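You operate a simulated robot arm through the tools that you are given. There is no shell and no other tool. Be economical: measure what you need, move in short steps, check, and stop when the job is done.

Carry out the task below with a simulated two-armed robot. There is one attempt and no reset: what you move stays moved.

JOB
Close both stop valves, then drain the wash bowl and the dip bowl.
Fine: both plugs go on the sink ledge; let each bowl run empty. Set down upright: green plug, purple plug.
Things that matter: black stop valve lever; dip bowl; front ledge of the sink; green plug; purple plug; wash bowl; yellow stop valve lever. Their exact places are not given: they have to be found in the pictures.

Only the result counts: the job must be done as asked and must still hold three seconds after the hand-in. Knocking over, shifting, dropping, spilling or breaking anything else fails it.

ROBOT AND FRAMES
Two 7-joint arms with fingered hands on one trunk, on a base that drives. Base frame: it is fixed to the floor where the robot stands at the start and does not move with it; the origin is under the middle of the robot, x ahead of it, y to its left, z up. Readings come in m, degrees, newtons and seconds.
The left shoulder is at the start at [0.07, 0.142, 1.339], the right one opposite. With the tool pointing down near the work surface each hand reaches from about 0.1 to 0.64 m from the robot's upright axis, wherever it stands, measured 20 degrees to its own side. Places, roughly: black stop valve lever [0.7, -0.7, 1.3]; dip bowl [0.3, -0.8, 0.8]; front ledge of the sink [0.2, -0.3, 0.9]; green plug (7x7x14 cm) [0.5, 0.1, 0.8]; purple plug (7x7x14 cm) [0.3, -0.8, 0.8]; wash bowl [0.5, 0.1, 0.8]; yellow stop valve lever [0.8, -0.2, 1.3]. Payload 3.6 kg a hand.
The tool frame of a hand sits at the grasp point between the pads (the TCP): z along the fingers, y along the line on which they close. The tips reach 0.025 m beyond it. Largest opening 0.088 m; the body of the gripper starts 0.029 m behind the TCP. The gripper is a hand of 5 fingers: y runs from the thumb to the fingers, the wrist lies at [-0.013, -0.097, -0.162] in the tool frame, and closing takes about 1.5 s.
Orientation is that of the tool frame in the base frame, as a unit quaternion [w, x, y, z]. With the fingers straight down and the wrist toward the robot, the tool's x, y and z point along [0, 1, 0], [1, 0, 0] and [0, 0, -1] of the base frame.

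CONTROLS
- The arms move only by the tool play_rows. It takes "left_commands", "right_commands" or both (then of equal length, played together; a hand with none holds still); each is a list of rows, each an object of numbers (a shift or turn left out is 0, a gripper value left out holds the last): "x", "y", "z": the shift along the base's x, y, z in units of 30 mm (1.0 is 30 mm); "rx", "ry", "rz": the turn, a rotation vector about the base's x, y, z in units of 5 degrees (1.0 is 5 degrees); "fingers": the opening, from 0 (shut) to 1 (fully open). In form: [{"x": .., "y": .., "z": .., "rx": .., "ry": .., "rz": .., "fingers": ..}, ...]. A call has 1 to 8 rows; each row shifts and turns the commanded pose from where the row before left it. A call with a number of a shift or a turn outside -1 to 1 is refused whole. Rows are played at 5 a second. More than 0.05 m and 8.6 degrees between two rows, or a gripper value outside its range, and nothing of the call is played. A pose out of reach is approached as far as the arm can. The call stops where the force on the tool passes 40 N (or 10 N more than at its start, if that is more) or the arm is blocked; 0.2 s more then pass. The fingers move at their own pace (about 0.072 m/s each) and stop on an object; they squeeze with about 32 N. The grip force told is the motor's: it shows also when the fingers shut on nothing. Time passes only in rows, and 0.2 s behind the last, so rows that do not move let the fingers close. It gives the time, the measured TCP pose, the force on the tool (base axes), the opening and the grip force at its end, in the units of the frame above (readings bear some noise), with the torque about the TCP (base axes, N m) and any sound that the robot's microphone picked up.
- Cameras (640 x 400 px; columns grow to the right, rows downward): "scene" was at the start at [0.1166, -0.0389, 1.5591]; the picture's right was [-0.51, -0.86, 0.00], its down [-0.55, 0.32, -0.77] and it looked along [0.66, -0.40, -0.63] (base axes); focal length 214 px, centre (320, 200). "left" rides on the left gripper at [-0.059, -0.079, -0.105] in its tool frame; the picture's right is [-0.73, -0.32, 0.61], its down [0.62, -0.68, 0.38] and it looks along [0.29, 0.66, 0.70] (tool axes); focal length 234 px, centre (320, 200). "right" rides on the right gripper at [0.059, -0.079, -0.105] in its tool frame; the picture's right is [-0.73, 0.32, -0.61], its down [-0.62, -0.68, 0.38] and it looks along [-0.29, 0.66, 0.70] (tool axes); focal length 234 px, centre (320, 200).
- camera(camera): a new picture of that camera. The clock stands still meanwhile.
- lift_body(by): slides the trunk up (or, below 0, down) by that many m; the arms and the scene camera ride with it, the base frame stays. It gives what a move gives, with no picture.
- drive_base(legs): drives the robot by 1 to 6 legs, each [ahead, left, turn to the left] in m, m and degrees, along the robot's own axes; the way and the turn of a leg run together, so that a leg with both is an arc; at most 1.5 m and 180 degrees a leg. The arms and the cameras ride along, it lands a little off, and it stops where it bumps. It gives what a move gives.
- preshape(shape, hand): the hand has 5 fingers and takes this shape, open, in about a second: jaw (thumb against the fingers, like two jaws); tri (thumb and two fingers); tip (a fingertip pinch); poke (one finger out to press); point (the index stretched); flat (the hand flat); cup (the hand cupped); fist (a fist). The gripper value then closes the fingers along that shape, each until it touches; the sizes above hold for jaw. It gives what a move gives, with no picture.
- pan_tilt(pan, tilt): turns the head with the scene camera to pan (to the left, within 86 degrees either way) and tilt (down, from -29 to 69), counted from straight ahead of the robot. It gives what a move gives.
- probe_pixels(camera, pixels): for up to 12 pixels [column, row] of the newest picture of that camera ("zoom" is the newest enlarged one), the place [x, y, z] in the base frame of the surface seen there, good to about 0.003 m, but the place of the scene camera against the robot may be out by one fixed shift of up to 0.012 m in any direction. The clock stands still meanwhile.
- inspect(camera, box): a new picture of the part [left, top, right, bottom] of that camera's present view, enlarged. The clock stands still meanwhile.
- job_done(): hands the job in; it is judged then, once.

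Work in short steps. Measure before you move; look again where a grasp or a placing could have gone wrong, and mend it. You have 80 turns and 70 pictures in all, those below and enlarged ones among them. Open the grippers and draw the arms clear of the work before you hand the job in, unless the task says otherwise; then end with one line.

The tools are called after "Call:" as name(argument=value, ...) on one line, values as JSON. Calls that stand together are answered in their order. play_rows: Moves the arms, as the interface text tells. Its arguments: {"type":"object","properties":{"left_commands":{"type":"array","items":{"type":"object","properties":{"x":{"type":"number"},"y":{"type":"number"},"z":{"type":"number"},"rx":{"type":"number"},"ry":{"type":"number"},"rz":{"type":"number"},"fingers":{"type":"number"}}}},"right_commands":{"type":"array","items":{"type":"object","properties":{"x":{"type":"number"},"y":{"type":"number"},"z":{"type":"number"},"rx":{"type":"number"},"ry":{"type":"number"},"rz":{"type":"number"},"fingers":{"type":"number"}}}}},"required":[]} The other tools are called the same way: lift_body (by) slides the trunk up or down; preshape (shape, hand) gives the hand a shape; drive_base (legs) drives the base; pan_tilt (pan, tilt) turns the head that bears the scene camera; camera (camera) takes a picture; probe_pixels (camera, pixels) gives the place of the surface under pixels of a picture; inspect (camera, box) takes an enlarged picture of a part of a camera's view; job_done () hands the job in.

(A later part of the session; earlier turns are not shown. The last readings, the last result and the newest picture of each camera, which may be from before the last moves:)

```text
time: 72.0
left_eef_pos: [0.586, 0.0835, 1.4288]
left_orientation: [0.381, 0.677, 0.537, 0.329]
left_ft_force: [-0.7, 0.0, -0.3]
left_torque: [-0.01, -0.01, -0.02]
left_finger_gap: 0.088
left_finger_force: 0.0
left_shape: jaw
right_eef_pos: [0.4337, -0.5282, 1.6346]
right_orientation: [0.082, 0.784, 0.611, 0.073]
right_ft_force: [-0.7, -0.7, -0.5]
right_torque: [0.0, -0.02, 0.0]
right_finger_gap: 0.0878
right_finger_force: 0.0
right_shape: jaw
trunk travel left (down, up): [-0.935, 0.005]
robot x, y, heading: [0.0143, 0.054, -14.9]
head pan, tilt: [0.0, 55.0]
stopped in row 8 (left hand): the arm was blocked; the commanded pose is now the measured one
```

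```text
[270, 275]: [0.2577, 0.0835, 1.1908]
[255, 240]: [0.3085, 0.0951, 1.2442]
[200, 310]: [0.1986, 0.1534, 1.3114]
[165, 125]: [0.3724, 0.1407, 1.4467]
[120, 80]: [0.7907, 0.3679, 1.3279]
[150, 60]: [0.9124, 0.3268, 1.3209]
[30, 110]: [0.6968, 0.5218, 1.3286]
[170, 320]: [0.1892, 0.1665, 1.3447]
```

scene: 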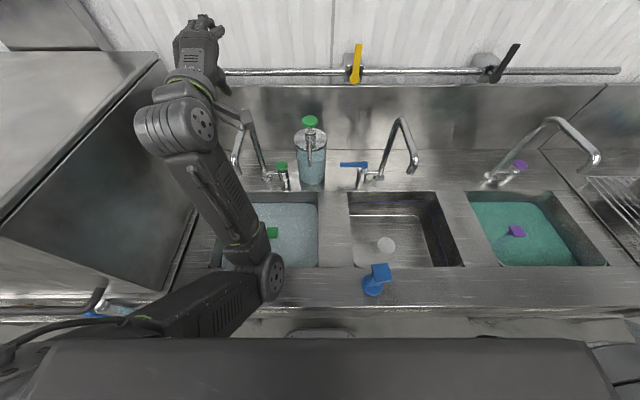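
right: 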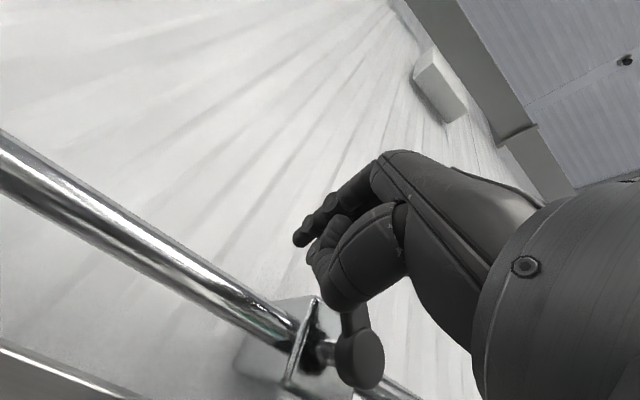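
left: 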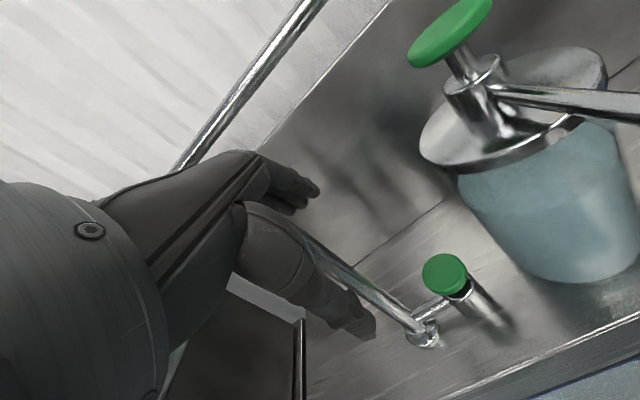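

The elbow clears the blue plug (bottom ≈1.12 vs 1.04). I drive right 0.55 m to work the purple plug with the right hand first and get room for the left arm.

Call:
drive_base(legs=[[0, -0.55, 0]])

Call:
play_rows(right_commands=[{"x": -0.5, "z": -0.7}, {"x": -0.5, "z": -0.7}, {"x": -0.4, "z": -0.7}, {"z": -0.7}, {"z": -0.7}, {"rx": 0.25, "ry": 0.968}, {"rx": 0.25, "ry": 0.968}, {}], left_commands=[{"y": 0.8, "x": 0.2, "z": 0.5}, {"y": 0.8, "x": 0.2, "z": 0.5}, {"y": 0.8, "x": 0.2, "z": 0.5}, {"y": 0.8, "x": 0.2, "z": 0.5}, {"y": 0.8, "x": 0.2, "z": 0.5}, {"y": 0.6, "x": 0.2}, {"y": 0.6, "x": 0.2}, {}])

Call:
camera(camera="scene")

```text
time: 75.2
left_eef_pos: [0.4484, -0.4435, 1.4269]
left_orientation: [0.38, 0.676, 0.539, 0.329]
left_ft_force: [0.3, -0.7, 0.2]
left_torque: [0.01, -0.01, 0.0]
left_finger_gap: 0.0879
left_finger_force: 0.2
left_shape: jaw
right_eef_pos: [0.3009, -1.0538, 1.6358]
right_orientation: [0.082, 0.782, 0.613, 0.073]
right_ft_force: [0.7, 0.7, 0.7]
right_torque: [-0.01, -0.02, -0.02]
right_finger_gap: 0.0881
right_finger_force: 0.1
right_shape: jaw
trunk travel left (down, up): [-0.935, 0.005]
robot x, y, heading: [-0.1249, -0.4798, -14.4]
head pan, tilt: [0.0, 55.0]
```

```text
time: 77.0
left_eef_pos: [0.4888, -0.2898, 1.5011]
left_orientation: [0.379, 0.676, 0.539, 0.33]
left_ft_force: [1.1, 0.7, -0.3]
left_torque: [-0.03, -0.02, 0.01]
left_finger_gap: 0.0878
left_finger_force: 0.0
left_shape: jaw
right_eef_pos: [0.2726, -1.0992, 1.552]
right_orientation: [0.011, 0.787, 0.617, 0.02]
right_ft_force: [-0.3, -0.1, -0.8]
right_torque: [0.0, 0.01, -0.02]
right_finger_gap: 0.0879
right_finger_force: 0.1
right_shape: jaw
right hand out of reach, approached as far as the arm can: row 1, 2, 3, 4, 5
trunk travel left (down, up): [-0.935, 0.005]
robot x, y, heading: [-0.125, -0.4829, -14.3]
head pan, tilt: [0.0, 55.0]
```

```text
22 pictures are left
```

scene: 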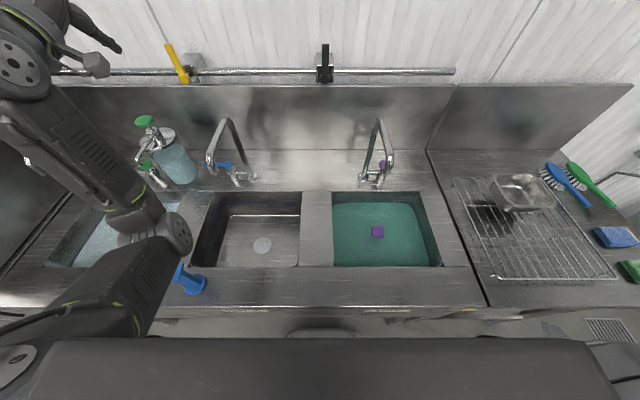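

Right hand is now pointing straight down. I bring it left over the purple plug, and rotate the left hand down at its new outward position.

Call:
play_rows(right_commands=[{"x": 0.2, "y": 0.95, "z": -0.2}, {"x": 0.2, "y": 0.95, "z": -0.2}, {"x": 0.2, "y": 0.95, "z": -0.2}, {"x": 0.15, "y": 0.95, "z": -0.2}, {"x": 0.15, "y": 0.95, "z": -0.2}, {"x": 0.15, "y": 0.95, "z": -0.2}, {"x": 0.15, "y": 0.95, "z": -0.2}, {"x": 0.15, "y": 0.95, "z": -0.2}], left_commands=[{"rx": 0.25, "ry": 0.968, "z": 0.2}, {"rx": 0.25, "ry": 0.968, "z": 0.2}, {"rx": 0.25, "ry": 0.968, "z": 0.2}, {"rx": 0.25, "ry": 0.968}, {"rx": 0.25, "ry": 0.968}, {"rx": 0.25, "ry": 0.968}, {"rx": 0.25, "ry": 0.968}, {"rx": 0.25, "ry": 0.968}])

Call:
camera(camera="scene")

```text
time: 78.8
left_eef_pos: [0.4904, -0.2873, 1.5186]
left_orientation: [0.12, 0.777, 0.604, 0.13]
left_ft_force: [0.5, 0.7, -0.4]
left_torque: [0.01, 0.03, -0.01]
left_finger_gap: 0.0877
left_finger_force: 0.1
left_shape: jaw
right_eef_pos: [0.3885, -0.9993, 1.5763]
right_orientation: [0.013, 0.787, 0.617, 0.02]
right_ft_force: [0.3, -0.1, 0.7]
right_torque: [-0.02, 0.02, 0.0]
right_finger_gap: 0.0878
right_finger_force: 0.0
right_shape: jaw
right hand out of reach, approached as far as the arm can: row 1, 2, 3, 4, 5, 6, 7, 8
trunk travel left (down, up): [-0.935, 0.005]
robot x, y, heading: [-0.1226, -0.4807, -14.1]
head pan, tilt: [0.0, 55.0]
```

```text
21 pictures are left
```

scene: 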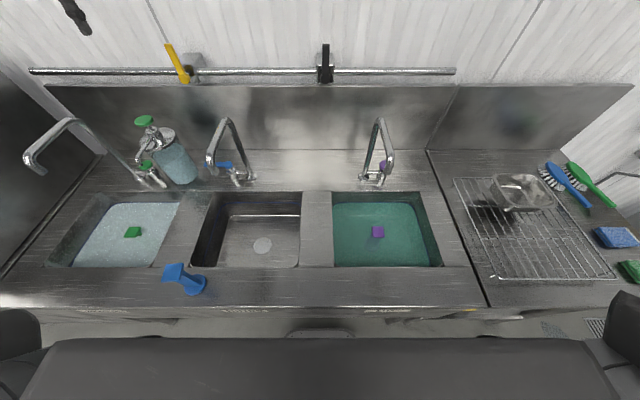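

The left hand recovered (elbow up, nearly down). The right is out of reach because it is too high; I lower it while pulling back, and finish the left tilt.

Call:
play_rows(right_commands=[{"x": -0.3, "y": 0.1, "z": -1}, {"x": -0.3, "y": 0.1, "z": -1}, {"x": -0.3, "y": 0.1, "z": -1}, {"x": -0.3, "y": 0.3, "z": -1}, {"x": -0.3, "y": 0.3, "z": -1}, {"x": -0.3, "y": 0.3, "z": -1}, {"x": -0.3, "y": 0.3, "z": -0.5}, {}], left_commands=[{"rx": 0.25, "ry": 0.968}, {"rx": 0.25, "ry": 0.968}, {"rx": 0.25, "ry": 0.968, "z": -0.4}, {"z": -0.4}, {"z": -0.4}, {"z": -0.4}, {"z": -0.4}, {}])

Call:
camera(camera="right")

```text
time: 80.6
left_eef_pos: [0.4893, -0.2879, 1.458]
left_orientation: [0.017, 0.791, 0.61, 0.052]
left_ft_force: [0.1, 0.6, -0.5]
left_torque: [0.04, 0.04, 0.01]
left_finger_gap: 0.0878
left_finger_force: 0.0
left_shape: jaw
right_eef_pos: [0.3953, -1.0654, 1.4269]
right_orientation: [0.011, 0.786, 0.618, 0.02]
right_ft_force: [0.4, 0.1, -0.5]
right_torque: [0.02, -0.03, -0.03]
right_finger_gap: 0.088
right_finger_force: 0.1
right_shape: jaw
right hand out of reach, approached as far as the arm can: row 1, 2, 3, 4, 5, 6, 7
trunk travel left (down, up): [-0.935, 0.005]
robot x, y, heading: [-0.1223, -0.4799, -14.6]
head pan, tilt: [0.0, 55.0]
```

```text
20 pictures are left
```

right: 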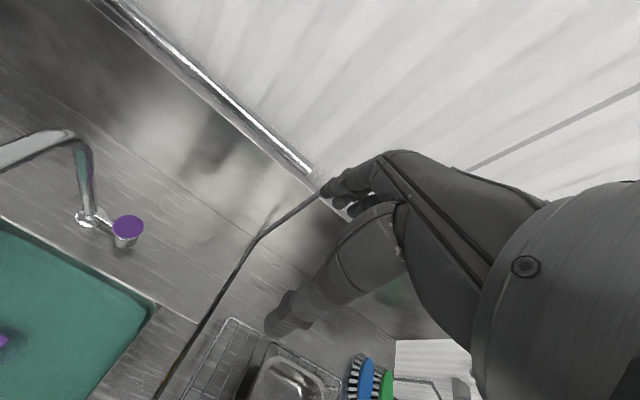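

The left arm is good now. I try the same recovery for the right: pitch up while coming inward, then pitch down again.

Call:
play_rows(right_commands=[{"rx": -0.25, "ry": -0.968, "x": -0.31, "y": 0.4, "z": 0.1}, {"rx": -0.25, "ry": -0.968, "x": -0.31, "y": 0.4, "z": 0.1}, {"rx": -0.25, "ry": -0.968, "x": -0.31, "y": 0.4, "z": 0.1}, {"rx": -0.25, "ry": -0.968, "x": -0.31, "y": 0.4, "z": 0.1}, {"rx": -0.25, "ry": -0.968, "x": -0.31, "y": 0.4, "z": 0.1}, {"rx": -0.25, "ry": -0.968, "x": -0.31, "y": 0.4, "z": 0.1}, {"rx": -0.25, "ry": -0.968, "x": -0.31, "y": 0.4, "z": 0.1}, {"rx": -0.25, "ry": -0.968, "x": -0.31, "y": 0.4, "z": 0.1}])

Call:
play_rows(right_commands=[{"x": -0.3, "y": 0.4}, {"x": -0.3, "y": 0.4}, {"rx": 0.25, "ry": 0.968}, {"rx": 0.25, "ry": 0.968}, {"rx": 0.25, "ry": 0.968}, {"rx": 0.25, "ry": 0.968}, {"rx": 0.25, "ry": 0.968}, {"rx": 0.25, "ry": 0.968}])

```text
time: 82.4
left_eef_pos: [0.4893, -0.2897, 1.4592]
left_orientation: [0.017, 0.791, 0.609, 0.052]
left_ft_force: [0.6, 0.5, -0.6]
left_torque: [0.0, 0.01, 0.0]
left_finger_gap: 0.0877
left_finger_force: 0.1
left_shape: jaw
right_eef_pos: [0.3896, -1.1131, 1.481]
right_orientation: [0.284, 0.73, 0.578, 0.229]
right_ft_force: [0.1, 0.2, 0.8]
right_torque: [0.02, 0.0, 0.02]
right_finger_gap: 0.0879
right_finger_force: 0.0
right_shape: jaw
right hand out of reach, approached as far as the arm can: row 1, 2, 3, 4, 5, 6, 7, 8
trunk travel left (down, up): [-0.935, 0.005]
robot x, y, heading: [-0.1243, -0.4816, -14.4]
head pan, tilt: [0.0, 55.0]
```

```text
time: 84.2
left_eef_pos: [0.4913, -0.2878, 1.4572]
left_orientation: [0.018, 0.791, 0.61, 0.051]
left_ft_force: [0.0, -0.9, -0.2]
left_torque: [0.03, 0.01, -0.03]
left_finger_gap: 0.0878
left_finger_force: 0.1
left_shape: jaw
right_eef_pos: [0.3871, -1.1121, 1.4843]
right_orientation: [0.081, 0.782, 0.614, 0.073]
right_ft_force: [0.8, -0.5, -0.3]
right_torque: [0.02, 0.0, -0.01]
right_finger_gap: 0.0879
right_finger_force: 0.1
right_shape: jaw
right hand out of reach, approached as far as the arm can: row 1, 2
trunk travel left (down, up): [-0.935, 0.005]
robot x, y, heading: [-0.1246, -0.4749, -14.8]
head pan, tilt: [0.0, 55.0]
```

I proceed with the left arm on the green plug: bring the hand inward and lower first to test its freedom.

Call:
play_rows(left_commands=[{"x": -0.3, "y": -0.45, "z": -0.6}, {"x": -0.3, "y": -0.45, "z": -0.6}, {"x": -0.3, "y": -0.45, "z": -0.6}, {"x": -0.3, "y": -0.45, "z": -0.6}, {"x": -0.3, "y": -0.45, "z": -0.6}, {"x": -0.3, "y": -0.45, "z": -0.3, "rx": -0.4, "ry": 0.4}, {}])

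Call:
drive_base(legs=[[0, 0.5, 0]])

Call:
camera(camera="scene")

```text
time: 85.8
left_eef_pos: [0.4372, -0.3679, 1.3587]
left_orientation: [0.021, 0.791, 0.61, 0.028]
left_ft_force: [0.7, -0.6, -0.6]
left_torque: [-0.05, 0.03, 0.02]
left_finger_gap: 0.0876
left_finger_force: 0.0
left_shape: jaw
right_eef_pos: [0.3855, -1.1133, 1.4851]
right_orientation: [0.082, 0.782, 0.613, 0.072]
right_ft_force: [0.6, -0.2, -0.1]
right_torque: [-0.02, 0.01, -0.01]
right_finger_gap: 0.0877
right_finger_force: 0.1
right_shape: jaw
trunk travel left (down, up): [-0.935, 0.005]
robot x, y, heading: [-0.1269, -0.4817, -14.4]
head pan, tilt: [0.0, 55.0]
```

```text
time: 88.7
left_eef_pos: [0.5625, 0.1131, 1.3602]
left_orientation: [0.02, 0.792, 0.61, 0.028]
left_ft_force: [0.1, -0.8, -0.5]
left_torque: [0.0, -0.02, 0.0]
left_finger_gap: 0.0877
left_finger_force: 0.0
left_shape: jaw
right_eef_pos: [0.508, -0.6319, 1.4843]
right_orientation: [0.081, 0.783, 0.612, 0.075]
right_ft_force: [0.1, -0.3, -0.4]
right_torque: [-0.02, -0.03, -0.06]
right_finger_gap: 0.0877
right_finger_force: 0.1
right_shape: jaw
trunk travel left (down, up): [-0.935, 0.005]
robot x, y, heading: [0.0018, 0.0028, -14.8]
head pan, tilt: [0.0, 55.0]
```

```text
19 pictures are left
```

scene: 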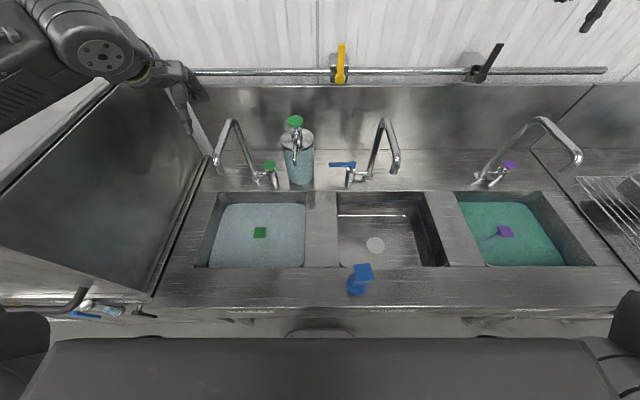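

The left hand is close above the green plug. I view it from the left wrist camera and probe the plug and the tap spout next to it.

Call:
camera(camera="left")

Call:
probe_pixels(camera="scene", pixels=[[217, 160], [234, 122], [260, 232], [362, 271], [355, 288], [300, 280], [300, 303]])

```text
18 pictures are left
```

left: 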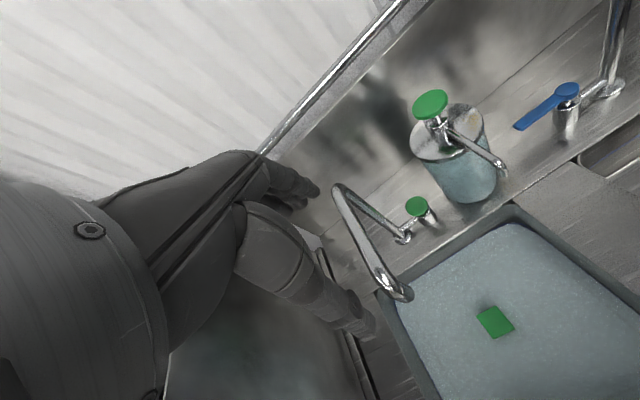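

```text
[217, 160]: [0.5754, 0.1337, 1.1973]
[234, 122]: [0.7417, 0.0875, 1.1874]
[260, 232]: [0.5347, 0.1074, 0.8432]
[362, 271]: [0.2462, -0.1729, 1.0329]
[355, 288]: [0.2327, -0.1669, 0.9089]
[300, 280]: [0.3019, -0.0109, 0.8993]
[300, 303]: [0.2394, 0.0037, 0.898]
```

The left tap's spout seems to hang almost over the green plug. I probe its end from the wrist camera, plus the plug's top corners.

Call:
inspect(camera="left", box=[320, 160, 640, 360])

Call:
probe_pixels(camera="left", pixels=[[400, 293], [408, 292], [385, 278], [360, 235], [345, 200], [495, 322], [479, 318], [497, 307], [512, 326], [494, 336]])

```text
2.00 times, centred on (480, 260) of left
```

zoom: 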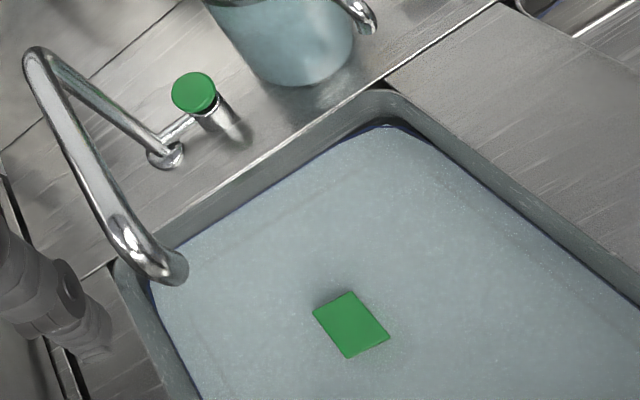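

```text
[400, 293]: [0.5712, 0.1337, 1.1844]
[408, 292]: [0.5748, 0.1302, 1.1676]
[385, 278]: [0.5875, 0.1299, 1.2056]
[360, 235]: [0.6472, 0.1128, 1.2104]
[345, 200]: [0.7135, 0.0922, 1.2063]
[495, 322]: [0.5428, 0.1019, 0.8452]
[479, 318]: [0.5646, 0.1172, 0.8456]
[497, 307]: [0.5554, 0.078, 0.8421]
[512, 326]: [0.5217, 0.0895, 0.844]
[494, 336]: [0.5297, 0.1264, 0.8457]
```

Plug top centre is (0.543,0.103,0.844), aligned with the sink; the spout end hangs at (0.575,0.13,≥1.15). I must come in low from the front: retract to over the ledge first.

Call:
play_rows(left_commands=[{"x": -0.97, "y": 0.25}, {"x": -0.97, "y": 0.25}, {"x": -0.97, "y": 0.25}, {"x": -0.97, "y": 0.25}, {"x": -0.97, "y": 0.25}, {"x": -0.97, "y": 0.25}, {"x": -0.97, "y": 0.25}, {"x": -0.97, "y": 0.25}], right_commands=[{"x": -0.5, "y": 0.1, "z": 0.2}, {"x": -0.5, "y": 0.1, "z": 0.2}, {"x": -0.5, "y": 0.1, "z": 0.2}, {"x": -0.5, "y": 0.1, "z": 0.2}, {"x": -0.5, "y": 0.1, "z": 0.2}, {"x": -0.5, "y": 0.1, "z": 0.2}, {"x": -0.5, "y": 0.1}, {"x": -0.5, "y": 0.1}])

Call:
play_rows(left_commands=[{"z": -1}, {"z": -1}, {"z": -1}, {"z": -1}, {"z": -1}, {"z": -1}, {}])

```text
time: 90.5
left_eef_pos: [0.4112, 0.1528, 1.3933]
left_orientation: [0.02, 0.792, 0.609, 0.027]
left_ft_force: [-0.5, 0.0, 0.1]
left_torque: [-0.03, 0.0, 0.01]
left_finger_gap: 0.0876
left_finger_force: 0.1
left_shape: jaw
left hand out of reach, approached as far as the arm can: row 5, 6, 7, 8
right_eef_pos: [0.3925, -0.6252, 1.5274]
right_orientation: [0.081, 0.782, 0.614, 0.073]
right_ft_force: [0.3, 0.1, -0.6]
right_torque: [0.03, -0.01, 0.0]
right_finger_gap: 0.0877
right_finger_force: 0.1
right_shape: jaw
right hand out of reach, approached as far as the arm can: row 6, 7, 8
trunk travel left (down, up): [-0.935, 0.005]
robot x, y, heading: [-0.0051, 0.007, -14.5]
head pan, tilt: [0.0, 55.0]
```

```text
time: 92.1
left_eef_pos: [0.4662, 0.1537, 1.2306]
left_orientation: [0.02, 0.792, 0.609, 0.028]
left_ft_force: [0.0, -0.1, 0.3]
left_torque: [0.03, -0.02, -0.01]
left_finger_gap: 0.0877
left_finger_force: 0.0
left_shape: jaw
left hand out of reach, approached as far as the arm can: row 1, 2, 3, 4, 5
right_eef_pos: [0.3938, -0.624, 1.5274]
right_orientation: [0.081, 0.782, 0.614, 0.073]
right_ft_force: [-0.5, -0.2, -0.2]
right_torque: [-0.02, -0.01, 0.0]
right_finger_gap: 0.0879
right_finger_force: 0.1
right_shape: jaw
trunk travel left (down, up): [-0.935, 0.005]
robot x, y, heading: [0.0006, 0.0044, -14.6]
head pan, tilt: [0.0, 55.0]
```

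Instead of folding the arm, I use the base: drive back 0.25 m, lower the trunk 0.28 m, then re-enter low from the front. First the drive back and a look at the elbow.

Call:
drive_base(legs=[[-0.25, 0, 0]])

Call:
pan_tilt(pan=25, tilt=45)

Call:
camera(camera="scene")

```text
time: 93.9
left_eef_pos: [0.2293, 0.2141, 1.2277]
left_orientation: [0.019, 0.793, 0.609, 0.026]
left_ft_force: [0.5, 0.0, 0.0]
left_torque: [-0.01, 0.03, -0.03]
left_finger_gap: 0.0878
left_finger_force: 0.0
left_shape: jaw
right_eef_pos: [0.1615, -0.564, 1.5252]
right_orientation: [0.08, 0.782, 0.614, 0.073]
right_ft_force: [-1.2, 0.2, 0.0]
right_torque: [0.02, 0.03, -0.02]
right_finger_gap: 0.0877
right_finger_force: 0.1
right_shape: jaw
trunk travel left (down, up): [-0.935, 0.005]
robot x, y, heading: [-0.238, 0.0647, -14.4]
head pan, tilt: [0.0, 55.0]
```

```text
time: 94.8
left_eef_pos: [0.2258, 0.2147, 1.2309]
left_orientation: [0.02, 0.792, 0.609, 0.028]
left_ft_force: [-0.8, 0.3, -0.3]
left_torque: [0.05, 0.01, 0.01]
left_finger_gap: 0.0878
left_finger_force: 0.0
left_shape: jaw
right_eef_pos: [0.1547, -0.5638, 1.5273]
right_orientation: [0.081, 0.781, 0.615, 0.074]
right_ft_force: [0.9, -0.1, 0.2]
right_torque: [0.02, -0.01, 0.02]
right_finger_gap: 0.0876
right_finger_force: 0.0
right_shape: jaw
trunk travel left (down, up): [-0.935, 0.005]
robot x, y, heading: [-0.2389, 0.068, -14.3]
head pan, tilt: [25.0, 45.0]
```

```text
16 pictures are left
```

scene: 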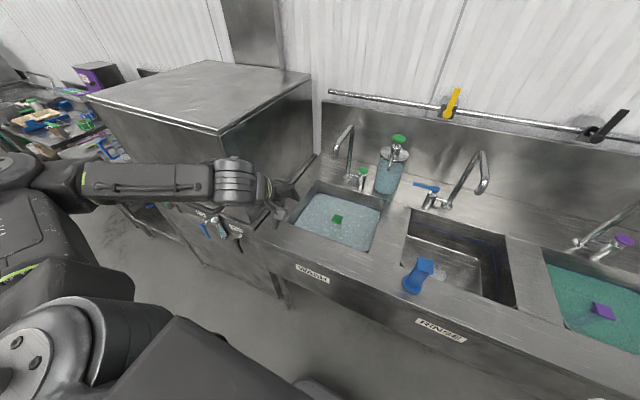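

The left elbow sticks out sideways toward the cabinet. I probe forearm, elbow and cabinet front to plan a turned approach.

Call:
probe_pixels(camera="scene", pixels=[[10, 165], [60, 180], [100, 180], [160, 180], [232, 180], [218, 135], [95, 98], [310, 75], [275, 265], [590, 215], [482, 165], [622, 239]])

```text
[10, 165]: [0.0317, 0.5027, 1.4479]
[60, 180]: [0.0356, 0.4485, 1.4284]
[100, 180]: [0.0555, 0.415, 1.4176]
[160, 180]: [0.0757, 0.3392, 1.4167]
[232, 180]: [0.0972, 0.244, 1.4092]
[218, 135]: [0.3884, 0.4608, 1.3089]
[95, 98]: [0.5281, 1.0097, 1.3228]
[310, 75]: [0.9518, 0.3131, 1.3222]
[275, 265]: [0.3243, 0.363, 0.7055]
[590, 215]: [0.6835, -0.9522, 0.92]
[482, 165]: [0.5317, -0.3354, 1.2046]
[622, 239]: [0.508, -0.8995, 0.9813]
```

Cabinet front is at n≈0.255, u<-0.545. Standing at the start pose (heading 0) keeps the elbow clear. I first lower the left hand by the arm and lift the right a bit, while still backed away.

Call:
play_rows(left_commands=[{"x": 0.3, "y": -0.08, "z": -0.8}, {"x": 0.3, "y": -0.08, "z": -0.8}, {"x": 0.3, "y": -0.08, "z": -0.8}, {"z": -0.8}, {"z": -0.8}, {}], right_commands=[{"x": -0.3, "y": 0.1, "z": 0.3}, {"x": -0.3, "y": 0.1, "z": 0.3}, {"x": -0.3, "y": 0.1, "z": 0.3}, {"x": -0.3, "y": 0.1, "z": 0.3}, {"x": -0.3, "y": 0.1, "z": 0.3}, {}])

Call:
lift_body(by=-0.15)

```text
time: 96.2
left_eef_pos: [0.2535, 0.2066, 1.1081]
left_orientation: [0.021, 0.792, 0.609, 0.029]
left_ft_force: [-0.1, -0.1, -1.0]
left_torque: [-0.01, 0.0, 0.0]
left_finger_gap: 0.0881
left_finger_force: 0.0
left_shape: jaw
right_eef_pos: [0.1145, -0.5547, 1.5765]
right_orientation: [0.08, 0.782, 0.614, 0.073]
right_ft_force: [0.4, 0.5, 0.9]
right_torque: [0.0, -0.02, -0.02]
right_finger_gap: 0.088
right_finger_force: 0.1
right_shape: jaw
right hand out of reach, approached as far as the arm can: row 3, 5
trunk travel left (down, up): [-0.935, 0.005]
robot x, y, heading: [-0.2382, 0.0667, -14.4]
head pan, tilt: [25.0, 45.0]
```

```text
time: 98.0
left_eef_pos: [0.2523, 0.2067, 0.9591]
left_orientation: [0.02, 0.792, 0.61, 0.027]
left_ft_force: [0.1, 1.0, 0.1]
left_torque: [0.0, -0.02, -0.01]
left_finger_gap: 0.088
left_finger_force: 0.0
left_shape: jaw
right_eef_pos: [0.114, -0.5544, 1.4263]
right_orientation: [0.08, 0.782, 0.614, 0.073]
right_ft_force: [-0.3, -0.3, -0.3]
right_torque: [0.0, 0.0, 0.02]
right_finger_gap: 0.088
right_finger_force: 0.1
right_shape: jaw
trunk travel left (down, up): [-0.785, 0.155]
robot x, y, heading: [-0.2385, 0.0644, -14.5]
head pan, tilt: [25.0, 45.0]
```

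Left TCP is at z=0.959, just above ledge height; right is high at 1.43. I turn left 14.5°, step right 0.14 m and then ahead 0.22 m.

Call:
drive_base(legs=[[0, 0, 14.5], [0, -0.141, 0], [0.218, 0, 0]])

Call:
camera(camera="scene")

Call:
camera(camera="left")

```text
time: 101.4
left_eef_pos: [0.4151, 0.1821, 0.9596]
left_orientation: [0.017, 0.711, 0.702, 0.03]
left_ft_force: [0.4, 0.9, -0.1]
left_torque: [-0.02, 0.0, 0.01]
left_finger_gap: 0.088
left_finger_force: 0.1
left_shape: jaw
right_eef_pos: [0.4673, -0.5911, 1.4268]
right_orientation: [0.072, 0.699, 0.707, 0.083]
right_ft_force: [-1.0, -0.4, 0.5]
right_torque: [-0.01, 0.0, -0.03]
right_finger_gap: 0.088
right_finger_force: 0.1
right_shape: jaw
trunk travel left (down, up): [-0.785, 0.155]
robot x, y, heading: [-0.0248, -0.0778, -0.3]
head pan, tilt: [25.0, 45.0]
```

```text
15 pictures are left
```

scene: 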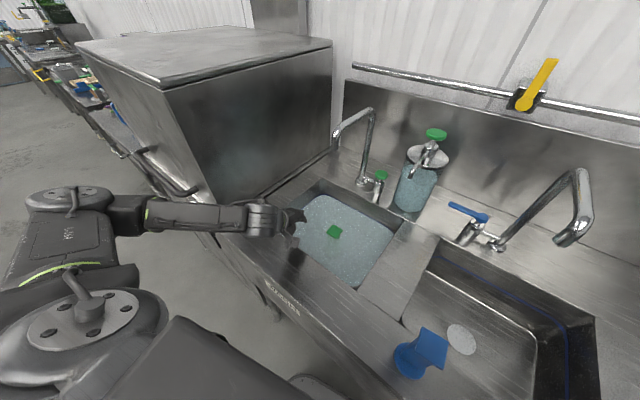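

```text
14 pictures are left
```

left: 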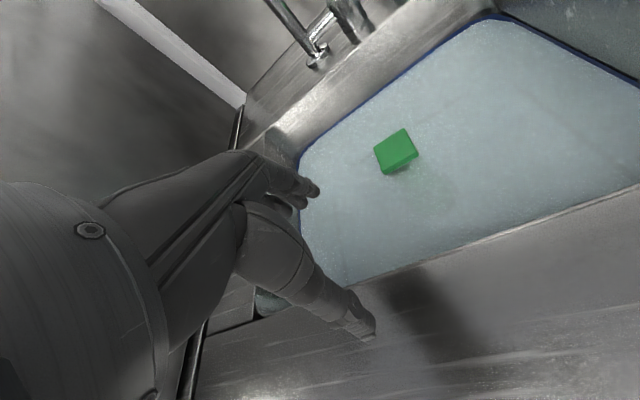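

Clear view: the hand is low over the wash bowl's front, the plug ahead-right. I move over the plug (+0.128,-0.079) and align yaw with the sink by -13°.

Call:
play_rows(left_commands=[{"x": 0.853, "y": -0.527, "rz": -0.87}, {"x": 0.853, "y": -0.527, "rz": -0.87}, {"x": 0.853, "y": -0.527, "rz": -0.87}, {"x": 0.853, "y": -0.527, "fingers": 1}, {"x": 0.853, "y": -0.527}, {}])

Call:
camera(camera="left")

```text
time: 102.8
left_eef_pos: [0.5439, 0.1046, 0.9595]
left_orientation: [0.021, 0.786, 0.617, 0.028]
left_ft_force: [-0.9, 0.2, -0.3]
left_torque: [0.01, 0.01, 0.0]
left_finger_gap: 0.0881
left_finger_force: 0.0
left_shape: jaw
right_eef_pos: [0.4682, -0.5907, 1.4266]
right_orientation: [0.072, 0.699, 0.707, 0.082]
right_ft_force: [0.9, -0.9, -0.5]
right_torque: [-0.03, 0.02, 0.0]
right_finger_gap: 0.0878
right_finger_force: 0.0
right_shape: jaw
trunk travel left (down, up): [-0.785, 0.155]
robot x, y, heading: [-0.0251, -0.0738, -0.2]
head pan, tilt: [25.0, 45.0]
```

```text
13 pictures are left
```

left: 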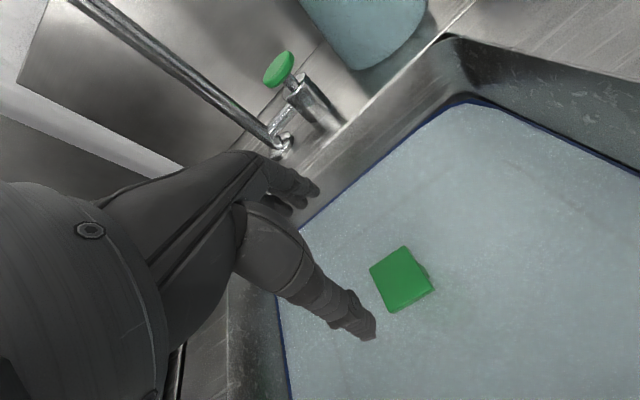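

Aligned above. I re-probe the plug's top to centre precisely.

Call:
probe_pixels(camera="left", pixels=[[372, 269], [403, 250], [430, 288], [392, 309], [400, 280]])

```text
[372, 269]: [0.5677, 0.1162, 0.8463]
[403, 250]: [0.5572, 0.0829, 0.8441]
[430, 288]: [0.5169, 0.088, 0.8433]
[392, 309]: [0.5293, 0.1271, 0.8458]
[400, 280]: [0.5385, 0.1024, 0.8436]
```

Centre (0.543,0.1035) matches the TCP. I descend 0.13 m to z≈0.829 and close.

Call:
play_rows(left_commands=[{"z": -0.87}, {"z": -0.87}, {"z": -0.87}, {"z": -0.87}, {"z": -0.87}, {}])

Call:
play_rows(left_commands=[{"fingers": 0}, {}, {}, {}, {}, {}, {}, {}])

Call:
camera(camera="left")

```text
time: 104.2
left_eef_pos: [0.5449, 0.1027, 0.8277]
left_orientation: [0.02, 0.786, 0.617, 0.029]
left_ft_force: [0.5, -0.2, -0.1]
left_torque: [-0.02, -0.01, -0.02]
left_finger_gap: 0.0881
left_finger_force: 0.0
left_shape: jaw
right_eef_pos: [0.4701, -0.59, 1.426]
right_orientation: [0.071, 0.699, 0.707, 0.083]
right_ft_force: [-0.5, 0.4, 0.4]
right_torque: [-0.01, 0.01, -0.01]
right_finger_gap: 0.0882
right_finger_force: 0.2
right_shape: jaw
trunk travel left (down, up): [-0.785, 0.155]
robot x, y, heading: [-0.0208, -0.078, -0.3]
head pan, tilt: [25.0, 45.0]
```

```text
time: 106.0
left_eef_pos: [0.5452, 0.1036, 0.8282]
left_orientation: [0.02, 0.786, 0.617, 0.027]
left_ft_force: [-0.2, 0.9, -0.7]
left_torque: [0.01, 0.0, 0.0]
left_finger_gap: 0.0236
left_finger_force: 32.0
left_shape: jaw
right_eef_pos: [0.4684, -0.5903, 1.4266]
right_orientation: [0.071, 0.699, 0.706, 0.083]
right_ft_force: [0.2, 1.2, 0.1]
right_torque: [-0.01, 0.0, 0.04]
right_finger_gap: 0.0878
right_finger_force: 0.1
right_shape: jaw
trunk travel left (down, up): [-0.785, 0.155]
robot x, y, heading: [-0.0221, -0.0776, -0.6]
head pan, tilt: [25.0, 45.0]
```

```text
12 pictures are left
```

left: 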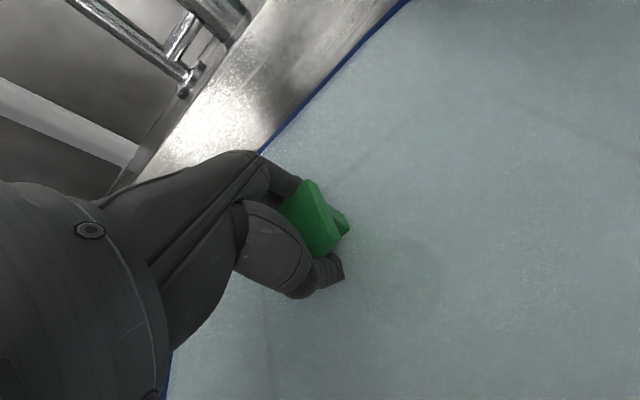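

Gripped on the post (gap 23.6 mm, 32 N). I lift gently 0.12 m (staying below the spout) and check the load.

Call:
play_rows(left_commands=[{"z": 0.3}, {"z": 0.4}, {"z": 0.6}, {"z": 0.9}, {"z": 0.9}, {"z": 0.9}, {}])

```text
time: 107.6
left_eef_pos: [0.5448, 0.1034, 0.9502]
left_orientation: [0.019, 0.786, 0.618, 0.028]
left_ft_force: [0.1, 0.1, -1.5]
left_torque: [0.0, 0.01, 0.0]
left_finger_gap: 0.0237
left_finger_force: 32.0
left_shape: jaw
right_eef_pos: [0.4693, -0.5905, 1.4263]
right_orientation: [0.071, 0.699, 0.707, 0.083]
right_ft_force: [0.3, 0.3, 1.0]
right_torque: [0.03, -0.02, 0.01]
right_finger_gap: 0.088
right_finger_force: 0.0
right_shape: jaw
trunk travel left (down, up): [-0.785, 0.155]
robot x, y, heading: [-0.0254, -0.0764, -0.4]
head pan, tilt: [25.0, 45.0]
```

Light load, plug is free. I move back inside the bowl to n≈0.40, then lift to z≈1.06 so that its base clears the ledge.

Call:
play_rows(left_commands=[{"x": -0.81, "y": 0.212}, {"x": -0.81, "y": 0.212}, {"x": -0.81, "y": 0.212}, {"x": -0.81, "y": 0.212}, {"z": 0.9}, {"z": 0.9}, {"z": 0.9}, {"z": 0.9}])

Call:
play_rows(left_commands=[{"x": -0.8, "y": 0.17}, {"x": -0.8, "y": 0.17}, {"x": -0.8, "y": 0.17}, {"x": -0.8, "y": 0.17}, {"x": -0.8, "y": 0.17}, {}])

Call:
camera(camera="scene")

```text
time: 109.4
left_eef_pos: [0.4468, 0.1274, 1.0572]
left_orientation: [0.019, 0.785, 0.619, 0.028]
left_ft_force: [0.0, 0.1, -2.4]
left_torque: [0.02, 0.06, 0.01]
left_finger_gap: 0.0239
left_finger_force: 31.8
left_shape: jaw
right_eef_pos: [0.4695, -0.5913, 1.4277]
right_orientation: [0.071, 0.699, 0.707, 0.083]
right_ft_force: [0.0, 0.7, -0.4]
right_torque: [-0.02, -0.03, -0.03]
right_finger_gap: 0.0879
right_finger_force: 0.0
right_shape: jaw
trunk travel left (down, up): [-0.785, 0.155]
robot x, y, heading: [-0.0231, -0.0739, -0.4]
head pan, tilt: [25.0, 45.0]
```

```text
time: 110.8
left_eef_pos: [0.3768, 0.1665, 1.0459]
left_orientation: [0.019, 0.786, 0.618, 0.026]
left_ft_force: [-0.2, -0.4, -2.1]
left_torque: [0.0, 0.02, -0.04]
left_finger_gap: 0.0236
left_finger_force: 31.3
left_shape: jaw
left hand out of reach, approached as far as the arm can: row 3, 4, 5
right_eef_pos: [0.4695, -0.5906, 1.4261]
right_orientation: [0.071, 0.699, 0.707, 0.083]
right_ft_force: [0.1, 0.6, 0.4]
right_torque: [0.0, -0.04, 0.0]
right_finger_gap: 0.0878
right_finger_force: 0.0
right_shape: jaw
trunk travel left (down, up): [-0.785, 0.155]
robot x, y, heading: [-0.0234, -0.0769, -0.2]
head pan, tilt: [25.0, 45.0]
```

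```text
11 pictures are left
```

scene: 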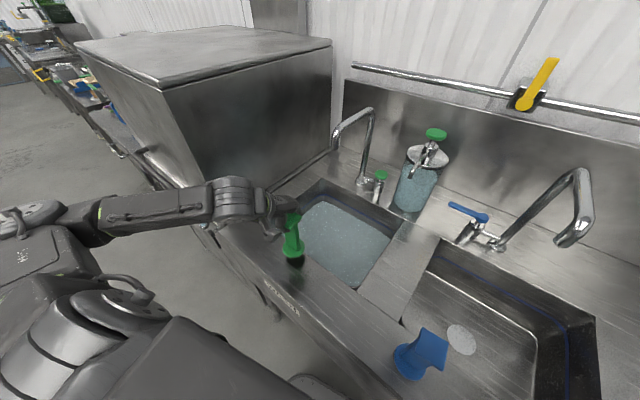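

The plug hangs upright over the ledge's inner edge (n≈0.322); water is draining. True ledge centre is n≈0.279, so I drive back 0.044 m and check.

Call:
drive_base(legs=[[-0.044, 0, 0]])

Call:
inspect(camera="scene", box=[220, 170, 420, 310])

```text
time: 111.7
left_eef_pos: [0.3379, 0.167, 1.0428]
left_orientation: [0.018, 0.786, 0.618, 0.025]
left_ft_force: [-0.1, -0.5, -2.6]
left_torque: [0.02, -0.01, 0.0]
left_finger_gap: 0.0236
left_finger_force: 31.5
left_shape: jaw
right_eef_pos: [0.433, -0.5911, 1.4237]
right_orientation: [0.069, 0.7, 0.707, 0.081]
right_ft_force: [0.4, -0.5, 0.1]
right_torque: [-0.01, 0.07, 0.0]
right_finger_gap: 0.0878
right_finger_force: 0.1
right_shape: jaw
trunk travel left (down, up): [-0.785, 0.155]
robot x, y, heading: [-0.0729, -0.0756, -0.6]
head pan, tilt: [25.0, 45.0]
```

```text
2.86 times, centred on (320, 240) of scene
```

zoom: 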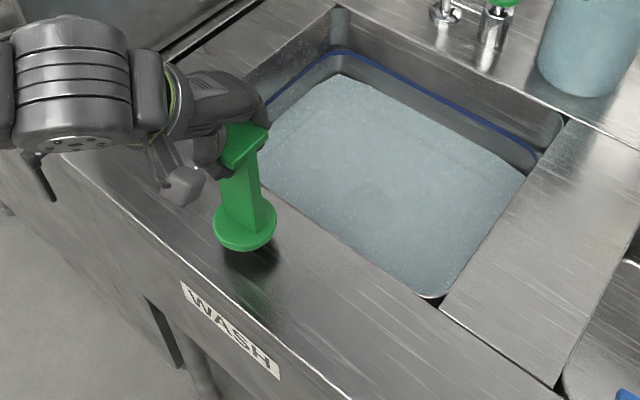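

I probe the plug base rim and the ledge edges beside it.

Call:
probe_pixels(camera="zoom", pixels=[[218, 228], [245, 248], [272, 226], [300, 218], [283, 200], [190, 275], [215, 270], [290, 330]])

```text
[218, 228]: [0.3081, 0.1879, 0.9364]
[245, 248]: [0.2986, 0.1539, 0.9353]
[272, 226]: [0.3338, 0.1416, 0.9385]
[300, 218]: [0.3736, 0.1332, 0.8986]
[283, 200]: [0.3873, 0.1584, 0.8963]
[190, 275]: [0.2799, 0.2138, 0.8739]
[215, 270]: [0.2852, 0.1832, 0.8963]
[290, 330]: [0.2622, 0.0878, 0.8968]
```

The base is centred on the ledge (n≈0.28 of 0.22–0.33). I lower in small steps until contact.

Call:
play_rows(left_commands=[{"z": -0.17}, {"z": -0.17}, {"z": -0.17}, {"z": -0.08}, {"z": -0.08}, {"z": -0.08}, {}])

```text
time: 113.3
left_eef_pos: [0.3327, 0.1684, 1.0211]
left_orientation: [0.02, 0.786, 0.618, 0.026]
left_ft_force: [0.6, 0.6, -2.3]
left_torque: [0.0, -0.03, -0.01]
left_finger_gap: 0.0237
left_finger_force: 31.9
left_shape: jaw
right_eef_pos: [0.4252, -0.5891, 1.4271]
right_orientation: [0.071, 0.699, 0.707, 0.081]
right_ft_force: [0.8, -0.5, -1.1]
right_torque: [0.01, 0.05, 0.01]
right_finger_gap: 0.0879
right_finger_force: 0.0
right_shape: jaw
trunk travel left (down, up): [-0.785, 0.155]
robot x, y, heading: [-0.0682, -0.0756, -0.2]
head pan, tilt: [25.0, 45.0]
```

No contact yet (load still -2.3 N). I keep lowering in 2 mm steps.

Call:
play_rows(left_commands=[{"z": -0.07}, {"z": -0.07}, {"z": -0.07}, {}])

```text
time: 114.3
left_eef_pos: [0.3312, 0.1684, 1.0174]
left_orientation: [0.021, 0.786, 0.617, 0.027]
left_ft_force: [-0.3, 0.3, -1.8]
left_torque: [0.02, -0.02, 0.02]
left_finger_gap: 0.0237
left_finger_force: 31.7
left_shape: jaw
right_eef_pos: [0.4249, -0.5892, 1.4272]
right_orientation: [0.072, 0.7, 0.706, 0.083]
right_ft_force: [-0.5, 0.1, -0.1]
right_torque: [-0.02, 0.0, -0.01]
right_finger_gap: 0.088
right_finger_force: 0.1
right_shape: jaw
trunk travel left (down, up): [-0.785, 0.155]
robot x, y, heading: [-0.0715, -0.0751, -0.6]
head pan, tilt: [25.0, 45.0]
```

Call:
play_rows(left_commands=[{"z": -0.05}, {"z": -0.05}, {"z": -0.05}, {}])

Call:
inspect(camera="scene", box=[240, 190, 360, 290])

```text
time: 115.3
left_eef_pos: [0.3306, 0.1655, 1.0132]
left_orientation: [0.022, 0.786, 0.617, 0.03]
left_ft_force: [1.3, -1.4, 24.0]
left_torque: [0.1, -0.11, -0.01]
left_finger_gap: 0.0241
left_finger_force: 32.3
left_shape: jaw
right_eef_pos: [0.4219, -0.593, 1.4273]
right_orientation: [0.072, 0.699, 0.706, 0.084]
right_ft_force: [-0.1, 0.0, -0.7]
right_torque: [0.04, -0.01, 0.01]
right_finger_gap: 0.088
right_finger_force: 0.1
right_shape: jaw
trunk travel left (down, up): [-0.785, 0.155]
robot x, y, heading: [-0.0627, -0.075, -0.2]
head pan, tilt: [25.0, 45.0]
```

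```text
4.00 times, centred on (300, 240) of scene
```

zoom: 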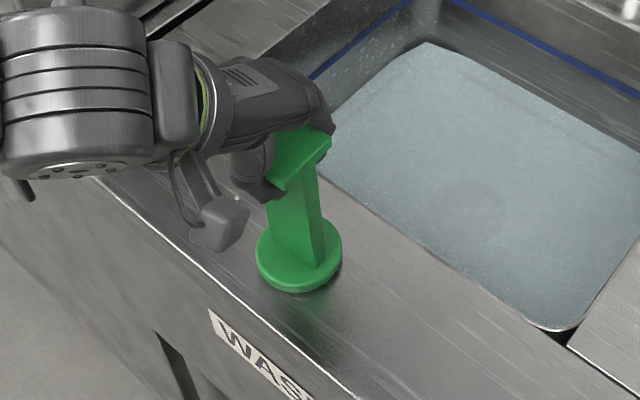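

Contact made (24 N), plug upright and fully on the ledge. I ease the load slightly, open, and rise.

Call:
play_rows(left_commands=[{"z": 0.04}, {"fingers": 1}, {}, {}, {}, {}, {}, {}])

Call:
play_rows(left_commands=[{"z": 0.5}, {"z": 0.8}, {"z": 0.8}, {"z": 0.8}, {"z": 0.8}, {"z": 0.8}, {}])

Call:
camera(camera="scene")

```text
time: 117.1
left_eef_pos: [0.3321, 0.1664, 1.0126]
left_orientation: [0.02, 0.785, 0.618, 0.027]
left_ft_force: [0.6, -0.5, -0.2]
left_torque: [-0.01, 0.01, 0.0]
left_finger_gap: 0.0874
left_finger_force: 0.1
left_shape: jaw
right_eef_pos: [0.4249, -0.5892, 1.426]
right_orientation: [0.071, 0.7, 0.706, 0.083]
right_ft_force: [-0.5, -0.4, -0.7]
right_torque: [0.02, 0.01, -0.03]
right_finger_gap: 0.0879
right_finger_force: 0.1
right_shape: jaw
trunk travel left (down, up): [-0.785, 0.155]
robot x, y, heading: [-0.0692, -0.0747, -0.3]
head pan, tilt: [25.0, 45.0]
```

```text
time: 118.7
left_eef_pos: [0.3348, 0.1683, 1.1484]
left_orientation: [0.02, 0.785, 0.618, 0.026]
left_ft_force: [0.8, 0.3, -0.6]
left_torque: [0.0, 0.04, 0.0]
left_finger_gap: 0.0876
left_finger_force: 0.0
left_shape: jaw
left hand out of reach, approached as far as the arm can: row 3
right_eef_pos: [0.4252, -0.5907, 1.4263]
right_orientation: [0.072, 0.7, 0.706, 0.081]
right_ft_force: [-0.1, 0.1, 0.5]
right_torque: [0.0, 0.0, -0.03]
right_finger_gap: 0.0878
right_finger_force: 0.1
right_shape: jaw
trunk travel left (down, up): [-0.785, 0.155]
robot x, y, heading: [-0.0692, -0.0751, -0.3]
head pan, tilt: [25.0, 45.0]
```

```text
8 pictures are left
```

scene: 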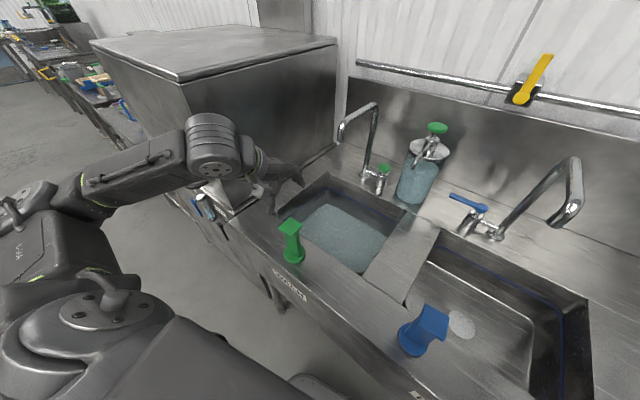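

The green plug stands upright on the ledge and the wash bowl is draining. For the purple plug I mirror this with the right arm: drive back and turn right to heading -29°, then lower the right hand by the arm.

Call:
drive_base(legs=[[-0.25, 0, 0], [0, -0.3, -28.7]])

Call:
play_rows(right_commands=[{"z": -0.9, "rx": 0.485, "ry": 0.875}, {"z": -0.9, "rx": 0.485, "ry": 0.875}, {"z": -0.9}, {"z": -0.9}, {"z": -0.9}, {"z": -0.9}, {"z": -0.9}, {}])

Call:
pan_tilt(pan=-20, tilt=48)

Call:
camera(camera="scene")

```text
time: 122.2
left_eef_pos: [0.0787, -0.3363, 1.146]
left_orientation: [0.026, 0.912, 0.41, 0.021]
left_ft_force: [0.8, 0.1, -0.6]
left_torque: [0.0, -0.02, 0.04]
left_finger_gap: 0.0877
left_finger_force: 0.1
left_shape: jaw
right_eef_pos: [-0.1994, -1.0482, 1.4271]
right_orientation: [0.09, 0.849, 0.517, 0.062]
right_ft_force: [-0.4, 0.1, 0.4]
right_torque: [0.0, 0.02, 0.01]
right_finger_gap: 0.088
right_finger_force: 0.0
right_shape: jaw
trunk travel left (down, up): [-0.785, 0.155]
robot x, y, heading: [-0.3906, -0.3666, -28.4]
head pan, tilt: [25.0, 45.0]
```

```text
time: 124.0
left_eef_pos: [0.0776, -0.339, 1.1466]
left_orientation: [0.025, 0.912, 0.409, 0.021]
left_ft_force: [-0.7, 0.3, -0.4]
left_torque: [0.0, 0.03, 0.02]
left_finger_gap: 0.0878
left_finger_force: 0.0
left_shape: jaw
right_eef_pos: [-0.2016, -1.0848, 1.2467]
right_orientation: [0.013, 0.854, 0.52, 0.019]
right_ft_force: [0.8, 0.0, 0.5]
right_torque: [-0.03, 0.02, -0.01]
right_finger_gap: 0.0879
right_finger_force: 0.1
right_shape: jaw
right hand out of reach, approached as far as the arm can: row 3, 4, 5, 6, 7
trunk travel left (down, up): [-0.785, 0.155]
robot x, y, heading: [-0.3951, -0.3637, -27.9]
head pan, tilt: [25.0, 45.0]
```

```text
time: 125.1
left_eef_pos: [0.0777, -0.338, 1.1477]
left_orientation: [0.026, 0.912, 0.409, 0.021]
left_ft_force: [0.8, -0.5, 0.4]
left_torque: [-0.01, -0.01, 0.0]
left_finger_gap: 0.0877
left_finger_force: 0.2
left_shape: jaw
right_eef_pos: [-0.2002, -1.0843, 1.2462]
right_orientation: [0.012, 0.854, 0.52, 0.019]
right_ft_force: [-0.7, -0.4, 0.0]
right_torque: [0.01, 0.01, -0.01]
right_finger_gap: 0.0877
right_finger_force: 0.0
right_shape: jaw
trunk travel left (down, up): [-0.785, 0.155]
robot x, y, heading: [-0.3921, -0.3652, -28.3]
head pan, tilt: [-20.0, 48.0]
```

```text
7 pictures are left
```

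scene: 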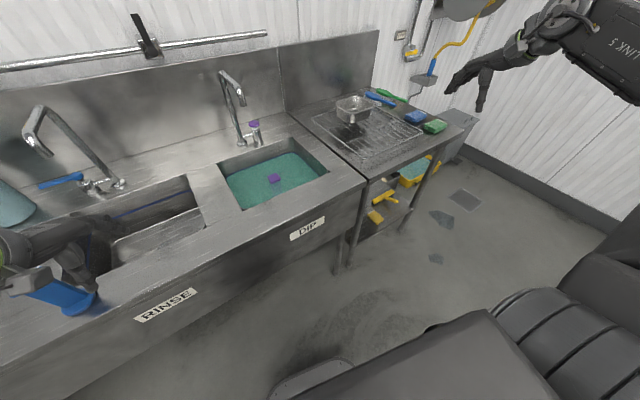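

There is open floor to the right. The left arm works well, so I consider using it for the purple plug too; I probe the right-hand wall and drainboard to check room for the right arm.

Call:
probe_pixels(camera="scene", pixels=[[600, 190], [520, 110], [430, 80], [470, 120], [274, 178], [282, 174], [268, 181], [245, 98], [225, 75], [350, 100], [72, 300], [30, 275]])

```text
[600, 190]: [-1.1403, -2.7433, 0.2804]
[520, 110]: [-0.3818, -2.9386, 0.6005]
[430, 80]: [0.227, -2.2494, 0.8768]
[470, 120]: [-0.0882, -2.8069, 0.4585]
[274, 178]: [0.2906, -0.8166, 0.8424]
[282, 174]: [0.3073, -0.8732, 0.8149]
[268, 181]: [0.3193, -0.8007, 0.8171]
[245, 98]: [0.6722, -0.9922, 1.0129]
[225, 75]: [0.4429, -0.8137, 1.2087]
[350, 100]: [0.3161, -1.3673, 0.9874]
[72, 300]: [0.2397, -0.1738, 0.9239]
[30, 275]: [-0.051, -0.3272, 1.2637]
```

The side wall is over 1 m further, so the left arm can do it. I lower the left hand to z≈0.955 and undo its yaw offset, then drive: turn to -14.5°, right 0.51 m, ahead 0.266 m.

Call:
play_rows(left_commands=[{"z": -0.91, "rz": 0.9}, {"z": -0.91, "rz": 0.9}, {"z": -0.91, "rz": 0.9}, {"z": -0.91}, {"z": -0.91}, {"z": -0.91}, {"z": -0.91}, {}])

Call:
drive_base(legs=[[0, 0, 13.8], [0, -0.512, 0], [0.25, 0, 0]])

Call:
camera(camera="left")

```text
time: 126.9
left_eef_pos: [0.0887, -0.3421, 0.9541]
left_orientation: [0.022, 0.857, 0.514, 0.024]
left_ft_force: [0.7, 0.3, 0.4]
left_torque: [-0.01, -0.02, -0.02]
left_finger_gap: 0.0875
left_finger_force: 0.2
left_shape: jaw
left hand out of reach, approached as far as the arm can: row 1, 2
right_eef_pos: [-0.2002, -1.0846, 1.2448]
right_orientation: [0.013, 0.853, 0.521, 0.019]
right_ft_force: [0.5, -0.4, -0.4]
right_torque: [0.0, -0.02, 0.0]
right_finger_gap: 0.0879
right_finger_force: 0.2
right_shape: jaw
trunk travel left (down, up): [-0.785, 0.155]
robot x, y, heading: [-0.3915, -0.364, -28.2]
head pan, tilt: [-20.0, 48.0]
```

```text
time: 132.2
left_eef_pos: [0.1889, -0.7774, 0.9543]
left_orientation: [0.02, 0.788, 0.614, 0.027]
left_ft_force: [-0.2, 0.0, -0.4]
left_torque: [0.03, 0.03, 0.0]
left_finger_gap: 0.0877
left_finger_force: 0.1
left_shape: jaw
right_eef_pos: [0.0882, -1.5674, 1.2466]
right_orientation: [0.011, 0.784, 0.621, 0.02]
right_ft_force: [0.4, 0.0, 0.1]
right_torque: [-0.03, 0.04, 0.02]
right_finger_gap: 0.0878
right_finger_force: 0.0
right_shape: jaw
trunk travel left (down, up): [-0.785, 0.155]
robot x, y, heading: [-0.2727, -0.9138, -14.4]
head pan, tilt: [-20.0, 48.0]
```

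```text
6 pictures are left
```

left: 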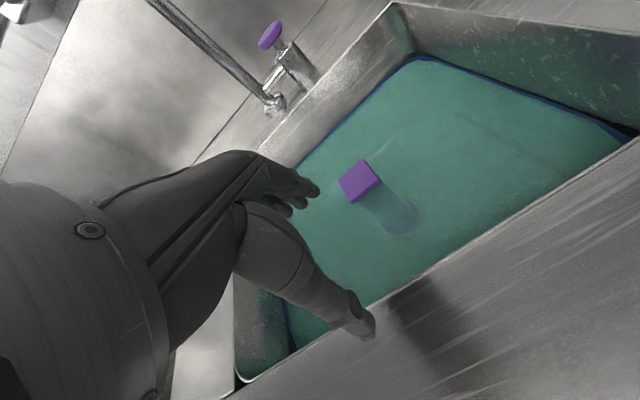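

The purple plug is in view. I probe its top corners.

Call:
probe_pixels(camera="left", pixels=[[340, 181], [362, 162], [374, 181], [352, 201], [357, 182]])

```text
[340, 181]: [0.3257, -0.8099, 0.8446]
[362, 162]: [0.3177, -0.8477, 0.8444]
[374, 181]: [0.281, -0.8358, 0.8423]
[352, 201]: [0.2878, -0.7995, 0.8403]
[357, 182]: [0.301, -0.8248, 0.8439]
```

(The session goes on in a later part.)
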